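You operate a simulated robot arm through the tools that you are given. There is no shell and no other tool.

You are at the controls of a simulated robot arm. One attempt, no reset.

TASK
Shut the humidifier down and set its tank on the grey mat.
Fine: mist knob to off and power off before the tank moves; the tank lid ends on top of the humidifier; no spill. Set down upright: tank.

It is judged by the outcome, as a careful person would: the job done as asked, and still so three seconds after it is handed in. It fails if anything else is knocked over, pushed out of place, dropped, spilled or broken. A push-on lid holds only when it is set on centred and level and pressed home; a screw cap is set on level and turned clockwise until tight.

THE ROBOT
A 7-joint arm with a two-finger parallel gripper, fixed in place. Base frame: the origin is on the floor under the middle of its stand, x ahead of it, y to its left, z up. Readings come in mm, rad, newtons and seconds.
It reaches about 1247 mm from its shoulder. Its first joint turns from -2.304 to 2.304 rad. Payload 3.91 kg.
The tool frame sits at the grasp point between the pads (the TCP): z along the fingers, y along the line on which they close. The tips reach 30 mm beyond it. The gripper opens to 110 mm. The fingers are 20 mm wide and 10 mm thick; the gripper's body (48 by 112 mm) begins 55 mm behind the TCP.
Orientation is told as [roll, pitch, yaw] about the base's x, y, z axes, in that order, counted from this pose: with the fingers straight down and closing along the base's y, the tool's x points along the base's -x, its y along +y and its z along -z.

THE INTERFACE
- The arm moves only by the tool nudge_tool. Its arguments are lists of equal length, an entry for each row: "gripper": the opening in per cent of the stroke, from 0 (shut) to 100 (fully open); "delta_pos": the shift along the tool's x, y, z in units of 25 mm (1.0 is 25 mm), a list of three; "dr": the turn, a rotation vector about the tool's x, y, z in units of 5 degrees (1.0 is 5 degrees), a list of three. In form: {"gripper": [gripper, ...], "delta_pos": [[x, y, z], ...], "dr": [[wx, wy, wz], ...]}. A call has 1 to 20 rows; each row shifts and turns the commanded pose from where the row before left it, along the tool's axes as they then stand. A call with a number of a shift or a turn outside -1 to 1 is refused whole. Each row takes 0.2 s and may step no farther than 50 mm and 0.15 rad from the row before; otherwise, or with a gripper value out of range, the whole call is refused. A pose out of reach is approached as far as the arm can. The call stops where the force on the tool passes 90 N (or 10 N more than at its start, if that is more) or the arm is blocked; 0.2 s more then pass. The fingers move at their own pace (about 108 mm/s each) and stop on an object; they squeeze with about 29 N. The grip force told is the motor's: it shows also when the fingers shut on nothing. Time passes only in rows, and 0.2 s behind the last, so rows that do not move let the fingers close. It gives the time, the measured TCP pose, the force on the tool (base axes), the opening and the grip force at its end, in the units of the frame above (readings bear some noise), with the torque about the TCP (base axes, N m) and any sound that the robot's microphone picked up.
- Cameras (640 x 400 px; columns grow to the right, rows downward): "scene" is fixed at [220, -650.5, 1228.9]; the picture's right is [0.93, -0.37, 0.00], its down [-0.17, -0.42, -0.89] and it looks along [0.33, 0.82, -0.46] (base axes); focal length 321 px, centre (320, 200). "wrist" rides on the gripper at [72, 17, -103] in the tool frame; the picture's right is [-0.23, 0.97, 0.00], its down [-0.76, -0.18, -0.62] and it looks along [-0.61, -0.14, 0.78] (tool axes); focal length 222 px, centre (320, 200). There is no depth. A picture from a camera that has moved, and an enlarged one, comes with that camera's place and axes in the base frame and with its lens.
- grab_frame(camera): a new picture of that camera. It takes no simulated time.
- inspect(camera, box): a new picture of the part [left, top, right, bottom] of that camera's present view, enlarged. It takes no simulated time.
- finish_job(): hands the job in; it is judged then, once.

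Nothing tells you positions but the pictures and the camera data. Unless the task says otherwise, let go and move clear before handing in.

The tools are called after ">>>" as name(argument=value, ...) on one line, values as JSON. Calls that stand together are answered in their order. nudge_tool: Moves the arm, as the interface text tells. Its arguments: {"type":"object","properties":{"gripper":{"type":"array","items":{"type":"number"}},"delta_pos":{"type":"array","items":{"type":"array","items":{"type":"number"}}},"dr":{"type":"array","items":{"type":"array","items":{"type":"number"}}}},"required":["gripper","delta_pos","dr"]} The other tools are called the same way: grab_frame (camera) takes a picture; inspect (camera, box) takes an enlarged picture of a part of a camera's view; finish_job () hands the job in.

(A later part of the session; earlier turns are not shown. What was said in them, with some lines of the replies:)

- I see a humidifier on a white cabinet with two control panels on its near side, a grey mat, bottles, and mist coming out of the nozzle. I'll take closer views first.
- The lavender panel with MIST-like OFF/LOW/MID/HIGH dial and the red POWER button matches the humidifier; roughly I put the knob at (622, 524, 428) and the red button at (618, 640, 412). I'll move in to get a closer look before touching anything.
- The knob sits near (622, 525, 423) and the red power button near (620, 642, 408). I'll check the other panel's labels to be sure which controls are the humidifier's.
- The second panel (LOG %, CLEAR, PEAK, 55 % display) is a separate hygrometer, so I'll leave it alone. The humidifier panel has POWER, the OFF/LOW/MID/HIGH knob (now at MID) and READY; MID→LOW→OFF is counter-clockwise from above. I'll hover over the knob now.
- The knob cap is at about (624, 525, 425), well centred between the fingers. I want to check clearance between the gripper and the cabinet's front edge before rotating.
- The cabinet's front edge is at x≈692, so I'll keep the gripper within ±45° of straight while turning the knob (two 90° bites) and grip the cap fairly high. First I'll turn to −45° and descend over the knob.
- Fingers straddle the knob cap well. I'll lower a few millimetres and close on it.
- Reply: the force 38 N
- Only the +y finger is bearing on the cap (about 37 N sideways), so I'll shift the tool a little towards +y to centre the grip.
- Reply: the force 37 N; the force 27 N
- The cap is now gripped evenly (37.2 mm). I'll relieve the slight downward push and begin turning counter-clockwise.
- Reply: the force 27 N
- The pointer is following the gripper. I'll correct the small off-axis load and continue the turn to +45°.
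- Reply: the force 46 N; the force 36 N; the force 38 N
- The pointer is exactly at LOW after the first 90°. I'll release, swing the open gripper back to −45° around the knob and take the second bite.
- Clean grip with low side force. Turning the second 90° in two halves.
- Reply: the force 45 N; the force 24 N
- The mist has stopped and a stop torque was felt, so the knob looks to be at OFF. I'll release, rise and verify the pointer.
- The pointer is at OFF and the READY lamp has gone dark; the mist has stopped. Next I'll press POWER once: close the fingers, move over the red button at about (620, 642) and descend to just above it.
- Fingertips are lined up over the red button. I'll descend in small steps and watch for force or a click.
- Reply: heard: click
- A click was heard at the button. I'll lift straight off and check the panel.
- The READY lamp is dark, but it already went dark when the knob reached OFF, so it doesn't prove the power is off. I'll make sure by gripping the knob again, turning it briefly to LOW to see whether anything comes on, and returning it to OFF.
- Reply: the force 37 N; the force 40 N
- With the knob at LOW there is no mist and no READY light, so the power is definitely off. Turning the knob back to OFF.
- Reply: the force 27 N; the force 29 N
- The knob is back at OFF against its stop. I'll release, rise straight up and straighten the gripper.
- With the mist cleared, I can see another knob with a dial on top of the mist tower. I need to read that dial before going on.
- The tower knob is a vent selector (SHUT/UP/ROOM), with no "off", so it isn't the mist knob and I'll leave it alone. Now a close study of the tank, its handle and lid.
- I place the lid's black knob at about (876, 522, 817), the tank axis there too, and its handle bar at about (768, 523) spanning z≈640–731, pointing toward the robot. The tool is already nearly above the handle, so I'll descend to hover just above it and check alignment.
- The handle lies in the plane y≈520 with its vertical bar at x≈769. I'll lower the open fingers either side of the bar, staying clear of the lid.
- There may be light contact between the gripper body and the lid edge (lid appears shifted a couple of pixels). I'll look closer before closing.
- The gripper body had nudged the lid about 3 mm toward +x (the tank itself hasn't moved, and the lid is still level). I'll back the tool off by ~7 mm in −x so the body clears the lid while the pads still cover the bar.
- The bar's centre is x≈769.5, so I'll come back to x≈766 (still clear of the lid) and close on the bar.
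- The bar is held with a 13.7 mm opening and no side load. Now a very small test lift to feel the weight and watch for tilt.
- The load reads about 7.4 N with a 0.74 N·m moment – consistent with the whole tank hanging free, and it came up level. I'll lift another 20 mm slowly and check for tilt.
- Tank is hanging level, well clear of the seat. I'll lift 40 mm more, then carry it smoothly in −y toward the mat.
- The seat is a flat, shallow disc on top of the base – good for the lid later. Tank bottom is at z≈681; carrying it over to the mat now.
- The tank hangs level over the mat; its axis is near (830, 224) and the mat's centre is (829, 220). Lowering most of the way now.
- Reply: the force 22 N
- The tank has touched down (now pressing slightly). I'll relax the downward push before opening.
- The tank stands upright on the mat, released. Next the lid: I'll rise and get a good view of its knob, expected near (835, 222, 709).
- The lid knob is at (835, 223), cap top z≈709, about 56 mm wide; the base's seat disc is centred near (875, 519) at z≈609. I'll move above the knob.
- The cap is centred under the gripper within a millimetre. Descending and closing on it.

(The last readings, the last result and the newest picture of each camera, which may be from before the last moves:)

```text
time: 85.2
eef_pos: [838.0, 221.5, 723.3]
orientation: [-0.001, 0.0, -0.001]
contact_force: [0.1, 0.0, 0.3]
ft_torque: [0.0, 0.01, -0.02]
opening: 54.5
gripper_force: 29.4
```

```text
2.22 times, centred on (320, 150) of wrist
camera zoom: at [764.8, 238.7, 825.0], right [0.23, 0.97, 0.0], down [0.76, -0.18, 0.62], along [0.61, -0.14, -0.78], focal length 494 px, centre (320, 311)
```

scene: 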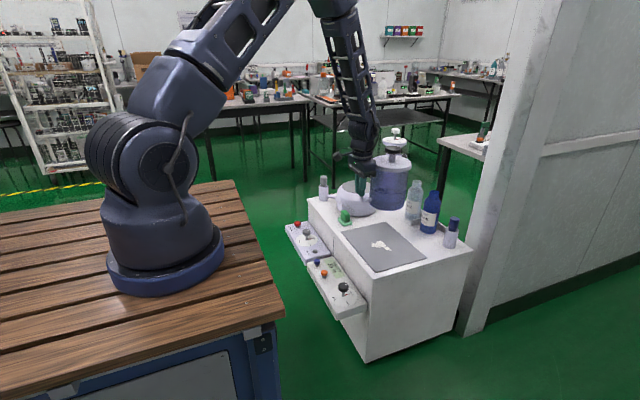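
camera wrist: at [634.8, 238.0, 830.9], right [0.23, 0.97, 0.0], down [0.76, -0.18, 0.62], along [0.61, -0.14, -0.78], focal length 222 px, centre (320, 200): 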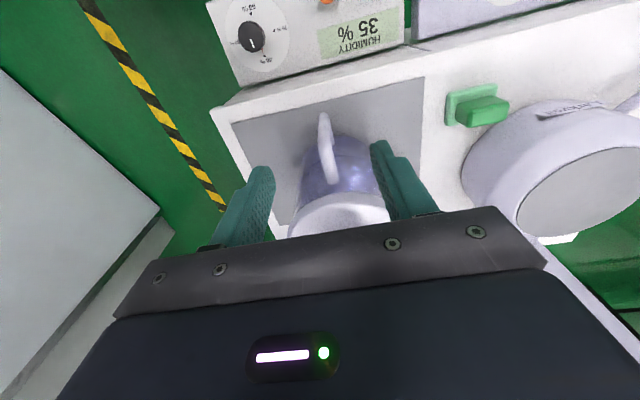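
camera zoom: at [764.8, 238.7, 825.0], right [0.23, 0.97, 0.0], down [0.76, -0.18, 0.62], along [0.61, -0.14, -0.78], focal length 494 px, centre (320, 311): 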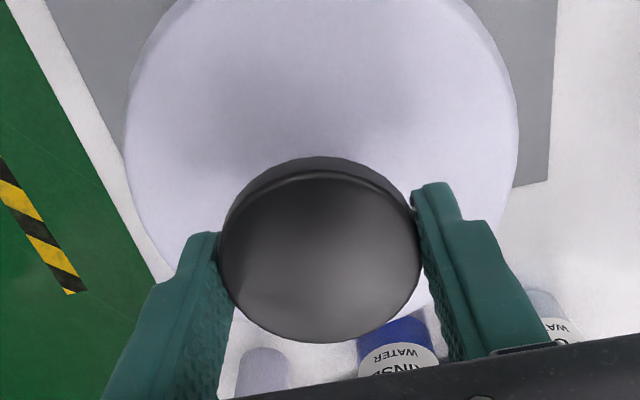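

The cap is held (54.5 mm). A gentle test lift to see whether the lid comes free without the tank.

>>> nudge_tool(gripper=[40, 40, 40, 40], delta_pos=[[0, 0, -0.06], [0, 0, -0.06], [0, 0, 0], [0, 0, 0]], dr=[[0, 0, 0], [0, 0, 0], [0, 0, 0], [0, 0, 0]])

>>> inspect(camera="scene", box=[355, 170, 425, 250])

```text
time: 86.2
eef_pos: [837.5, 222.1, 724.2]
orientation: [0.0, 0.001, 0.0]
contact_force: [0.0, -0.1, -0.9]
ft_torque: [-0.02, -0.04, -0.01]
opening: 54.5
gripper_force: 29.4
```

```text
5.00 times, centred on (390, 210) of scene
camera zoom: at [220.0, -650.5, 1228.9], right [0.93, -0.37, 0.0], down [-0.17, -0.42, -0.89], along [0.33, 0.82, -0.46], focal length 1603 px, centre (-30, 150)
```

zoom: 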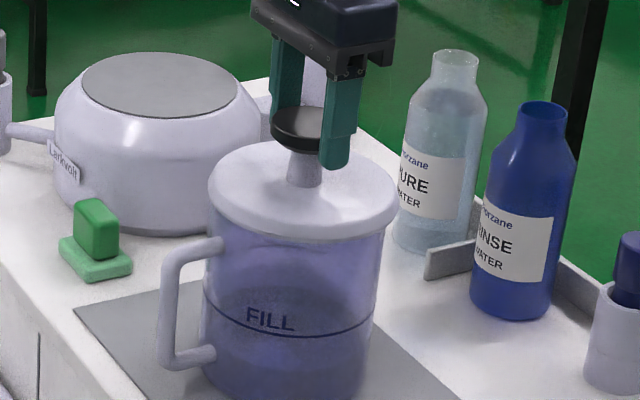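

>>> nudge_tool(gripper=[40, 40, 40, 40, 40], delta_pos=[[0, 0, -0.15], [0, 0, -0.15], [0, 0, -0.15], [0, 0, 0], [0, 0, 0]], dr=[[0, 0, 0], [0, 0, 0], [0, 0, 0], [0, 0, 0], [0, 0, 0]])

>>> inspect(camera="scene", box=[355, 170, 425, 250])

```text
time: 87.4
eef_pos: [835.8, 222.3, 738.0]
orientation: [0.0, 0.0, -0.001]
contact_force: [0.8, 0.3, -0.7]
ft_torque: [-0.01, -0.01, 0.02]
opening: 54.7
gripper_force: 29.6
```

```text
5.00 times, centred on (390, 210) of scene
camera zoom: at [220.0, -650.5, 1228.9], right [0.93, -0.37, 0.0], down [-0.17, -0.42, -0.89], along [0.33, 0.82, -0.46], focal length 1603 px, centre (-30, 150)
```

zoom: 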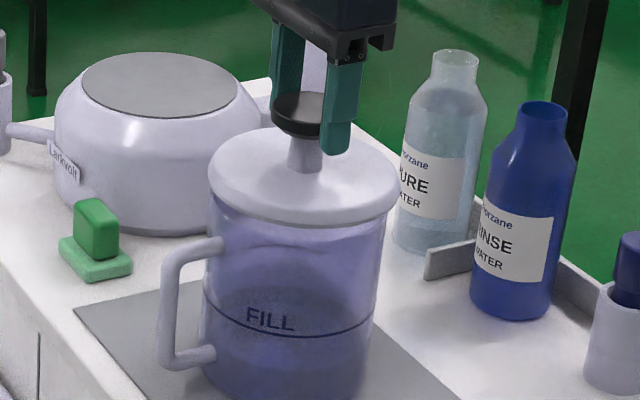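

The lid lifts free and the tank stays put. I'll raise it and carry it over to the humidifier base.

>>> nudge_tool(gripper=[40, 40, 40, 40, 40, 40, 40, 40, 40, 40, 40, 40, 40, 40, 40, 40, 40, 40, 40, 40], delta_pos=[[0, 0, -0.4], [0, 0, -0.7], [0, 0, -0.7], [-0.05, 0.3, -0.7], [-0.1, 0.7, 0], [-0.1, 0.8, 0], [-0.1, 0.8, 0], [-0.1, 0.8, 0], [-0.1, 0.8, 0], [-0.1, 0.8, 0], [-0.1, 0.8, 0], [-0.1, 0.8, 0], [-0.1, 0.8, 0], [-0.1, 0.8, 0], [-0.1, 0.8, 0], [-0.1, 0.8, 0], [-0.1, 0.8, 0], [-0.1, 0.8, 0], [-0.1, 0.4, 0], [-0.1, 0.15, 0]], dr=[[0, 0, 0], [0, 0, 0], [0, 0, 0], [0, 0, 0], [0, 0, 0], [0, 0, 0], [0, 0, 0], [0, 0, 0], [0, 0, 0], [0, 0, 0], [0, 0, 0], [0, 0, 0], [0, 0, 0], [0, 0, 0], [0, 0, 0], [0, 0, 0], [0, 0, 0], [0, 0, 0], [0, 0, 0], [0, 0, 0]])

>>> grab_frame(camera="scene")

>>> inspect(camera="scene", box=[320, 120, 420, 220])

>>> grab_frame(camera="wrist")

```text
time: 91.6
eef_pos: [877.8, 521.2, 798.3]
orientation: [0.0, 0.0, 0.001]
contact_force: [0.2, 0.0, -1.3]
ft_torque: [-0.02, 0.0, -0.03]
opening: 54.8
gripper_force: 28.8
```

```text
taken
```

scene: 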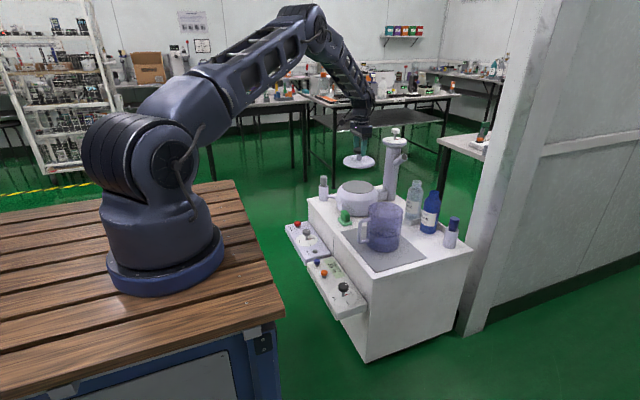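

```text
4.00 times, centred on (370, 170) of scene
camera zoom: at [220.0, -650.5, 1228.9], right [0.93, -0.37, 0.0], down [-0.17, -0.42, -0.89], along [0.33, 0.82, -0.46], focal length 1283 px, centre (120, 320)
```

zoom: 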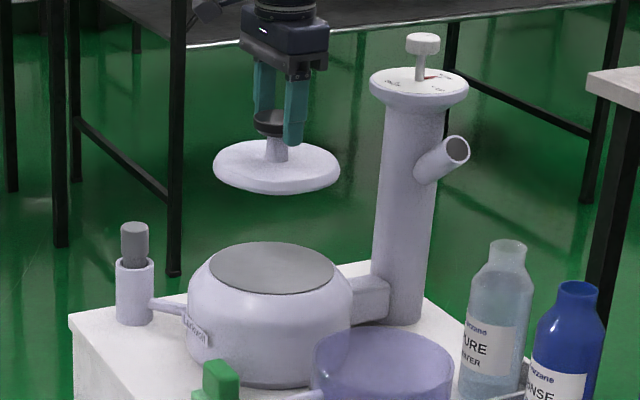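

```text
taken
camera wrist: at [804.8, 537.0, 900.1], right [0.23, 0.97, 0.0], down [0.76, -0.18, 0.62], along [0.61, -0.14, -0.78], focal length 222 px, centre (320, 200)
```

wrist: 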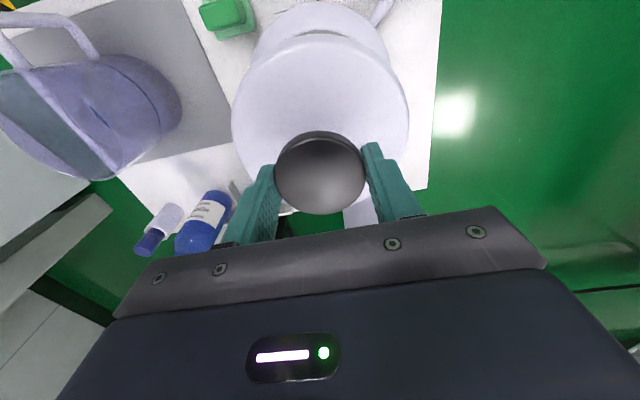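

Lid is level above the base; seat centre is about (875, 521). I'll shift 2.5 mm in −x and lower to just above the seat.

>>> nudge_tool(gripper=[40, 40, 40, 40, 40, 40, 40, 40, 40, 40], delta_pos=[[0.1, 0, 0.3], [0, 0, 0.6], [0, 0, 0.6], [0, 0, 0.6], [0, 0, 0.6], [0, 0, 0.6], [0, 0, 0.4], [0, 0, 0.3], [0, 0, 0], [0, 0, 0]], dr=[[0, 0, 0], [0, 0, 0], [0, 0, 0], [0, 0, 0], [0, 0, 0], [0, 0, 0], [0, 0, 0], [0, 0, 0], [0, 0, 0], [0, 0, 0]])

>>> inspect(camera="scene", box=[325, 150, 405, 220])

>>> inspect(camera="wrist", box=[200, 0, 440, 220])

```text
time: 93.8
eef_pos: [874.7, 519.6, 698.5]
orientation: [0.0, 0.001, 0.001]
contact_force: [-0.7, 0.4, -0.5]
ft_torque: [0.03, -0.02, -0.02]
opening: 54.7
gripper_force: 29.5
```

```text
5.71 times, centred on (365, 185) of scene
camera zoom: at [220.0, -650.5, 1228.9], right [0.93, -0.37, 0.0], down [-0.17, -0.42, -0.89], along [0.33, 0.82, -0.46], focal length 1832 px, centre (63, 286)
```

zoom: 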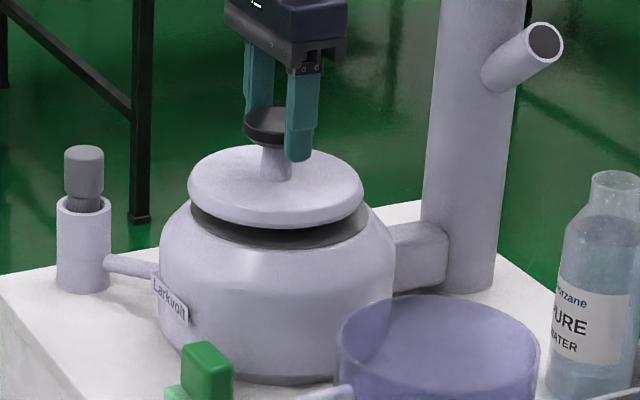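

```text
1.82 times, centred on (320, 110) of wrist
camera zoom: at [801.2, 536.5, 800.5], right [0.23, 0.97, 0.0], down [0.76, -0.18, 0.62], along [0.61, -0.14, -0.78], focal length 404 px, centre (320, 364)
```

zoom: 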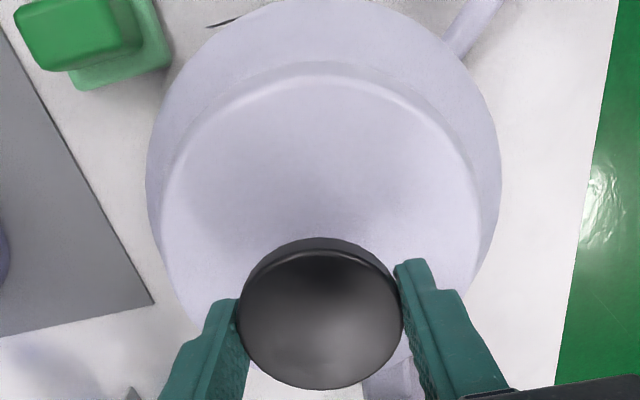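

The lid is roughly 4 mm short of the seat centre in x. I'll correct that and lower to touch down gently.

>>> nudge_tool(gripper=[40, 40, 40, 40, 40, 40], delta_pos=[[-0.16, 0.02, 0], [0, 0, 0.2], [0, 0, 0.15], [0, 0, 0.1], [0, 0, 0], [0, 0, 0]], dr=[[0, 0, 0], [0, 0, 0], [0, 0, 0], [0, 0, 0], [0, 0, 0], [0, 0, 0]])

>>> inspect(camera="scene", box=[325, 150, 405, 220])

```text
time: 95.2
eef_pos: [878.3, 519.8, 688.5]
orientation: [0.0, -0.001, -0.001]
contact_force: [-0.4, -0.1, -1.4]
ft_torque: [-0.02, 0.0, 0.01]
opening: 54.6
gripper_force: 28.9
```

```text
5.71 times, centred on (365, 185) of scene
camera zoom: at [220.0, -650.5, 1228.9], right [0.93, -0.37, 0.0], down [-0.17, -0.42, -0.89], along [0.33, 0.82, -0.46], focal length 1832 px, centre (63, 286)
```

zoom: 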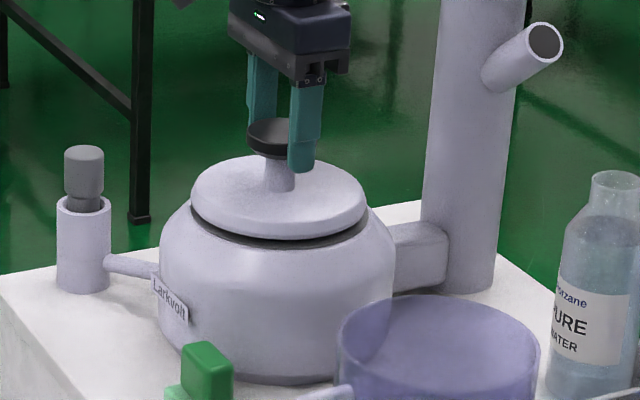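

>>> nudge_tool(gripper=[40, 40, 40, 40, 40], delta_pos=[[0, 0, 0.1], [0, 0, 0.08], [0, 0, 0.06], [0, 0, 0], [0, 0, 0]], dr=[[0, 0, 0], [0, 0, 0], [0, 0, 0], [0, 0, 0], [0, 0, 0]])

>>> inspect(camera="scene", box=[325, 150, 405, 220])

```text
time: 96.4
eef_pos: [879.0, 521.0, 682.5]
orientation: [0.002, -0.002, 0.001]
contact_force: [6.0, 3.5, 21.4]
ft_torque: [0.14, -0.18, -0.01]
opening: 54.7
gripper_force: 28.9
```

```text
5.71 times, centred on (365, 185) of scene
camera zoom: at [220.0, -650.5, 1228.9], right [0.93, -0.37, 0.0], down [-0.17, -0.42, -0.89], along [0.33, 0.82, -0.46], focal length 1832 px, centre (63, 286)
```

zoom: 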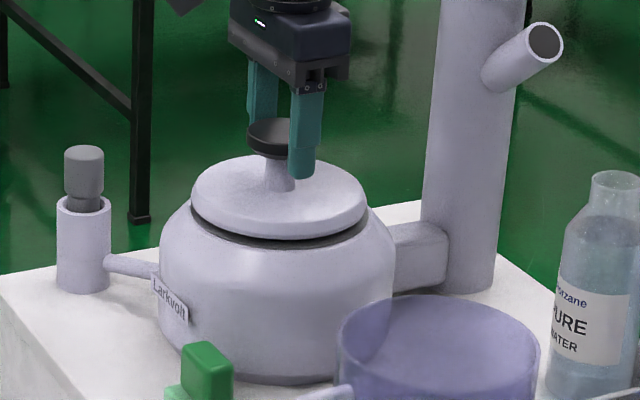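

The lid has made firm contact (21 N) – its inner plug is resting on the seat, level. I'll relieve the push, then open the fingers slowly.

>>> nudge_tool(gripper=[40, 40, 40], delta_pos=[[0, 0, -0.07], [0, 0, 0], [0, 0, 0]], dr=[[0, 0, 0], [0, 0, 0], [0, 0, 0]])

>>> inspect(camera="scene", box=[340, 165, 380, 205])

>>> inspect(camera="wrist", box=[200, 0, 440, 220])

```text
time: 97.2
eef_pos: [878.9, 521.0, 681.3]
orientation: [0.0, 0.002, 0.001]
contact_force: [0.9, -0.7, 8.2]
ft_torque: [-0.02, -0.27, 0.02]
opening: 54.7
gripper_force: 29.0
```

```text
10.00 times, centred on (360, 185) of scene
camera zoom: at [220.0, -650.5, 1228.9], right [0.93, -0.37, 0.0], down [-0.17, -0.42, -0.89], along [0.33, 0.82, -0.46], focal length 3207 px, centre (-80, 350)
```

zoom: 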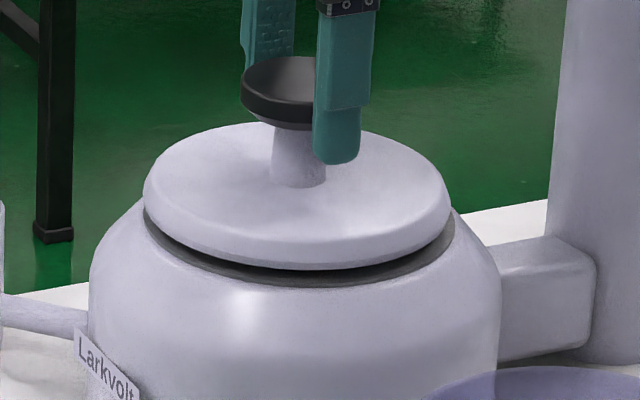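

```text
1.82 times, centred on (320, 110) of wrist
camera zoom: at [805.3, 537.6, 784.6], right [0.23, 0.97, 0.0], down [0.76, -0.18, 0.62], along [0.61, -0.14, -0.78], focal length 404 px, centre (320, 364)
```

zoom: 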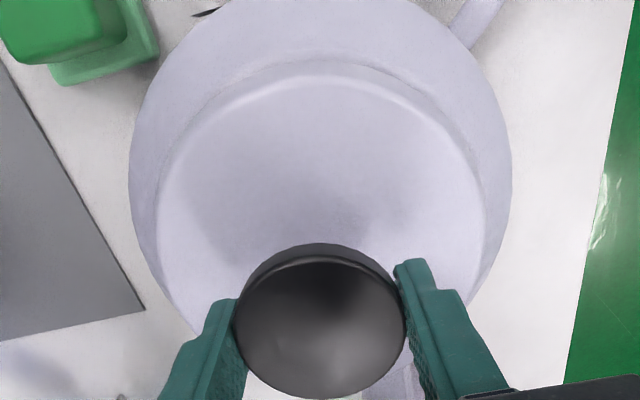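

>>> nudge_tool(gripper=[40, 46, 52, 58, 66, 80, 80, 80, 80, 80, 80], delta_pos=[[0, 0, -0.02], [0, 0, 0], [0, 0, 0], [0, 0, 0], [0, 0, 0], [0, 0, 0], [0, 0, -0.4], [0, 0, -0.8], [0, 0, -1], [0, 0, -1], [0, 0, 0]], dr=[[0, 0, 0], [0, 0, 0], [0, 0, 0], [0, 0, 0], [0, 0, 0], [0, 0, 0], [0, 0, 0], [0, 0, 0], [0, 0, 0], [0, 0, 0], [0, 0, 0]])

>>> inspect(camera="scene", box=[325, 150, 405, 220])

>>> inspect(camera="wrist", box=[200, 0, 440, 220])

```text
time: 99.6
eef_pos: [877.5, 520.8, 762.0]
orientation: [0.0, 0.0, 0.0]
contact_force: [-1.7, 0.2, 0.2]
ft_torque: [-0.04, 0.0, 0.01]
opening: 88.1
gripper_force: 0.0
```

```text
5.71 times, centred on (365, 185) of scene
camera zoom: at [220.0, -650.5, 1228.9], right [0.93, -0.37, 0.0], down [-0.17, -0.42, -0.89], along [0.33, 0.82, -0.46], focal length 1832 px, centre (63, 286)
```

zoom: 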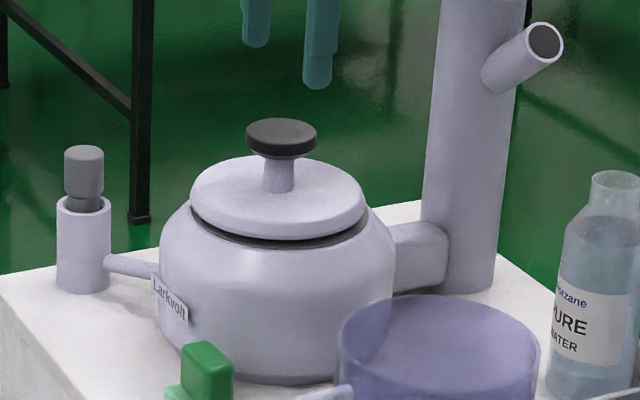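

```text
1.82 times, centred on (320, 110) of wrist
camera zoom: at [804.9, 538.0, 865.2], right [0.23, 0.97, 0.0], down [0.76, -0.18, 0.62], along [0.61, -0.14, -0.78], focal length 404 px, centre (320, 364)
```

zoom: 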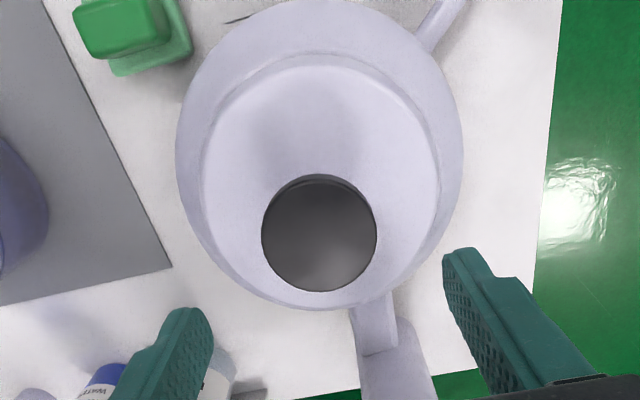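

The lid rests level and centred on the humidifier base, released. I'll withdraw up and back and then check the whole scene.

>>> nudge_tool(gripper=[80, 80, 80, 80, 80, 80, 80, 80, 80, 80, 80, 80, 80, 80, 80, 80], delta_pos=[[0, 0, -1], [0, 0, -1], [0, 0, -1], [0, 0, -1], [0, 0, -1], [0, 0, -1], [0, 0, -1], [1, 0, -0.8], [1, 0, -0.8], [1, 0, -0.5], [1, 0, 0], [1, 0, 0], [1, 0, 0], [1, 0, 0], [1, 0, 0], [0, 0, 0]], dr=[[0, 0, 0], [0, 0, 0], [0, 0, 0], [0, 0, 0], [0, 0, 0], [0, 0, 0], [0, 0, 0], [0, 0, 0], [0, 0, 0], [0, 0, 0], [0, 0, 0], [0, 0, 0], [0, 0, 0], [0, 0, 0], [0, 0, 0], [0, 0, 0]])

>>> grab_frame(camera="scene")

>>> inspect(camera="scene", box=[330, 160, 480, 290])

>>> inspect(camera="scene", box=[280, 210, 345, 260])

>>> grab_frame(camera="wrist")

```text
time: 103.0
eef_pos: [679.2, 520.7, 990.8]
orientation: [0.0, 0.001, 0.0]
contact_force: [0.4, 0.8, -0.4]
ft_torque: [-0.01, 0.03, -0.01]
opening: 87.9
gripper_force: 0.1
```

```text
taken
```

scene: 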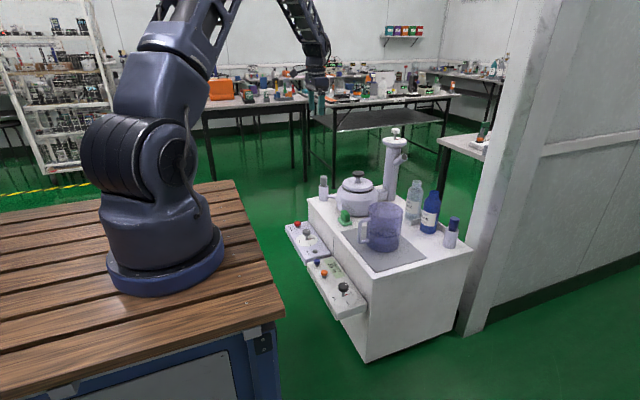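

```text
3.08 times, centred on (405, 225) of scene
camera zoom: at [220.0, -650.5, 1228.9], right [0.93, -0.37, 0.0], down [-0.17, -0.42, -0.89], along [0.33, 0.82, -0.46], focal length 987 px, centre (58, 123)
```

zoom: 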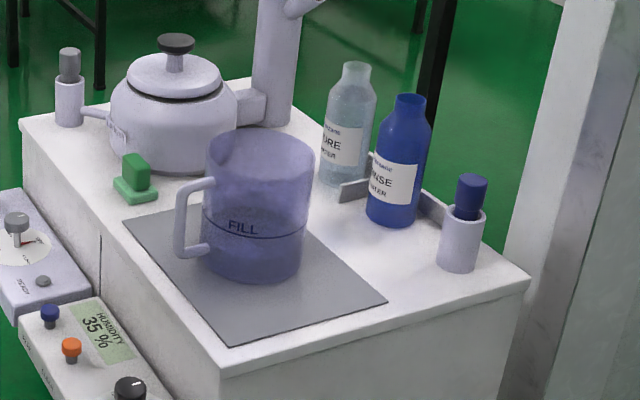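

```text
8.00 times, centred on (312, 235) of scene
camera zoom: at [220.0, -650.5, 1228.9], right [0.93, -0.37, 0.0], down [-0.17, -0.42, -0.89], along [0.33, 0.82, -0.46], focal length 2565 px, centre (380, -80)
```

zoom: 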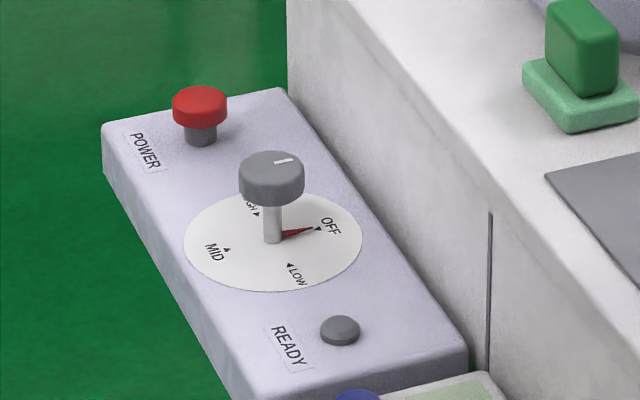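

```text
taken
camera wrist: at [605.1, 537.3, 1093.2], right [0.23, 0.97, 0.0], down [0.76, -0.18, 0.62], along [0.61, -0.14, -0.78], focal length 222 px, centre (320, 200)
```

wrist: 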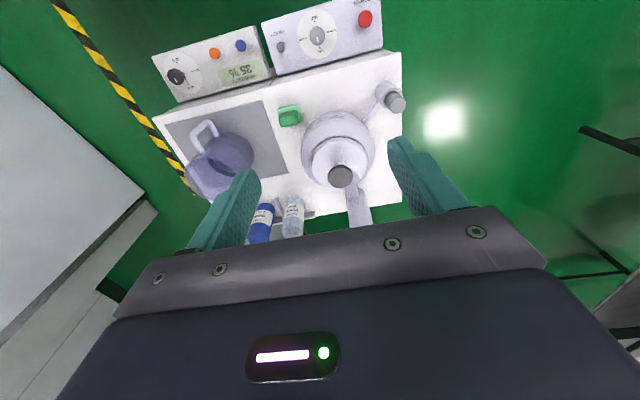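

Everything is in its final state. The mist knob is at OFF, the power is off with no light or mist, and the tank stands upright on the grey mat. The lid rests level on top of the humidifier, nothing else has moved, and the arm is clear, so I'm handing in.

>>> finish_job()

```text
The job is handed in.
```

The humidifier is shut down and its tank is standing upright on the grey mat. I've handed the job in.

- **Shutdown:** I turned the mist knob to OFF and pressed POWER once before the tank moved. The READY light had already gone dark with the knob. So I turned the knob briefly back to LOW to check: no mist and no light came on. I then returned it to OFF.
- **Tank:** I carried it by the handle with the lid on, and it stayed level. It sits near the middle of the mat, and I saw no spill.
- **Lid:** It came off easily once the tank was down and now rests level and centred on the humidifier base. While I lined up on the handle, the gripper body pushed the lid about 3 mm sideways on the tank. It stayed on and level.

I left the hygrometer panel and the vent knob on the tower untouched. Nothing else on the cabinet moved.
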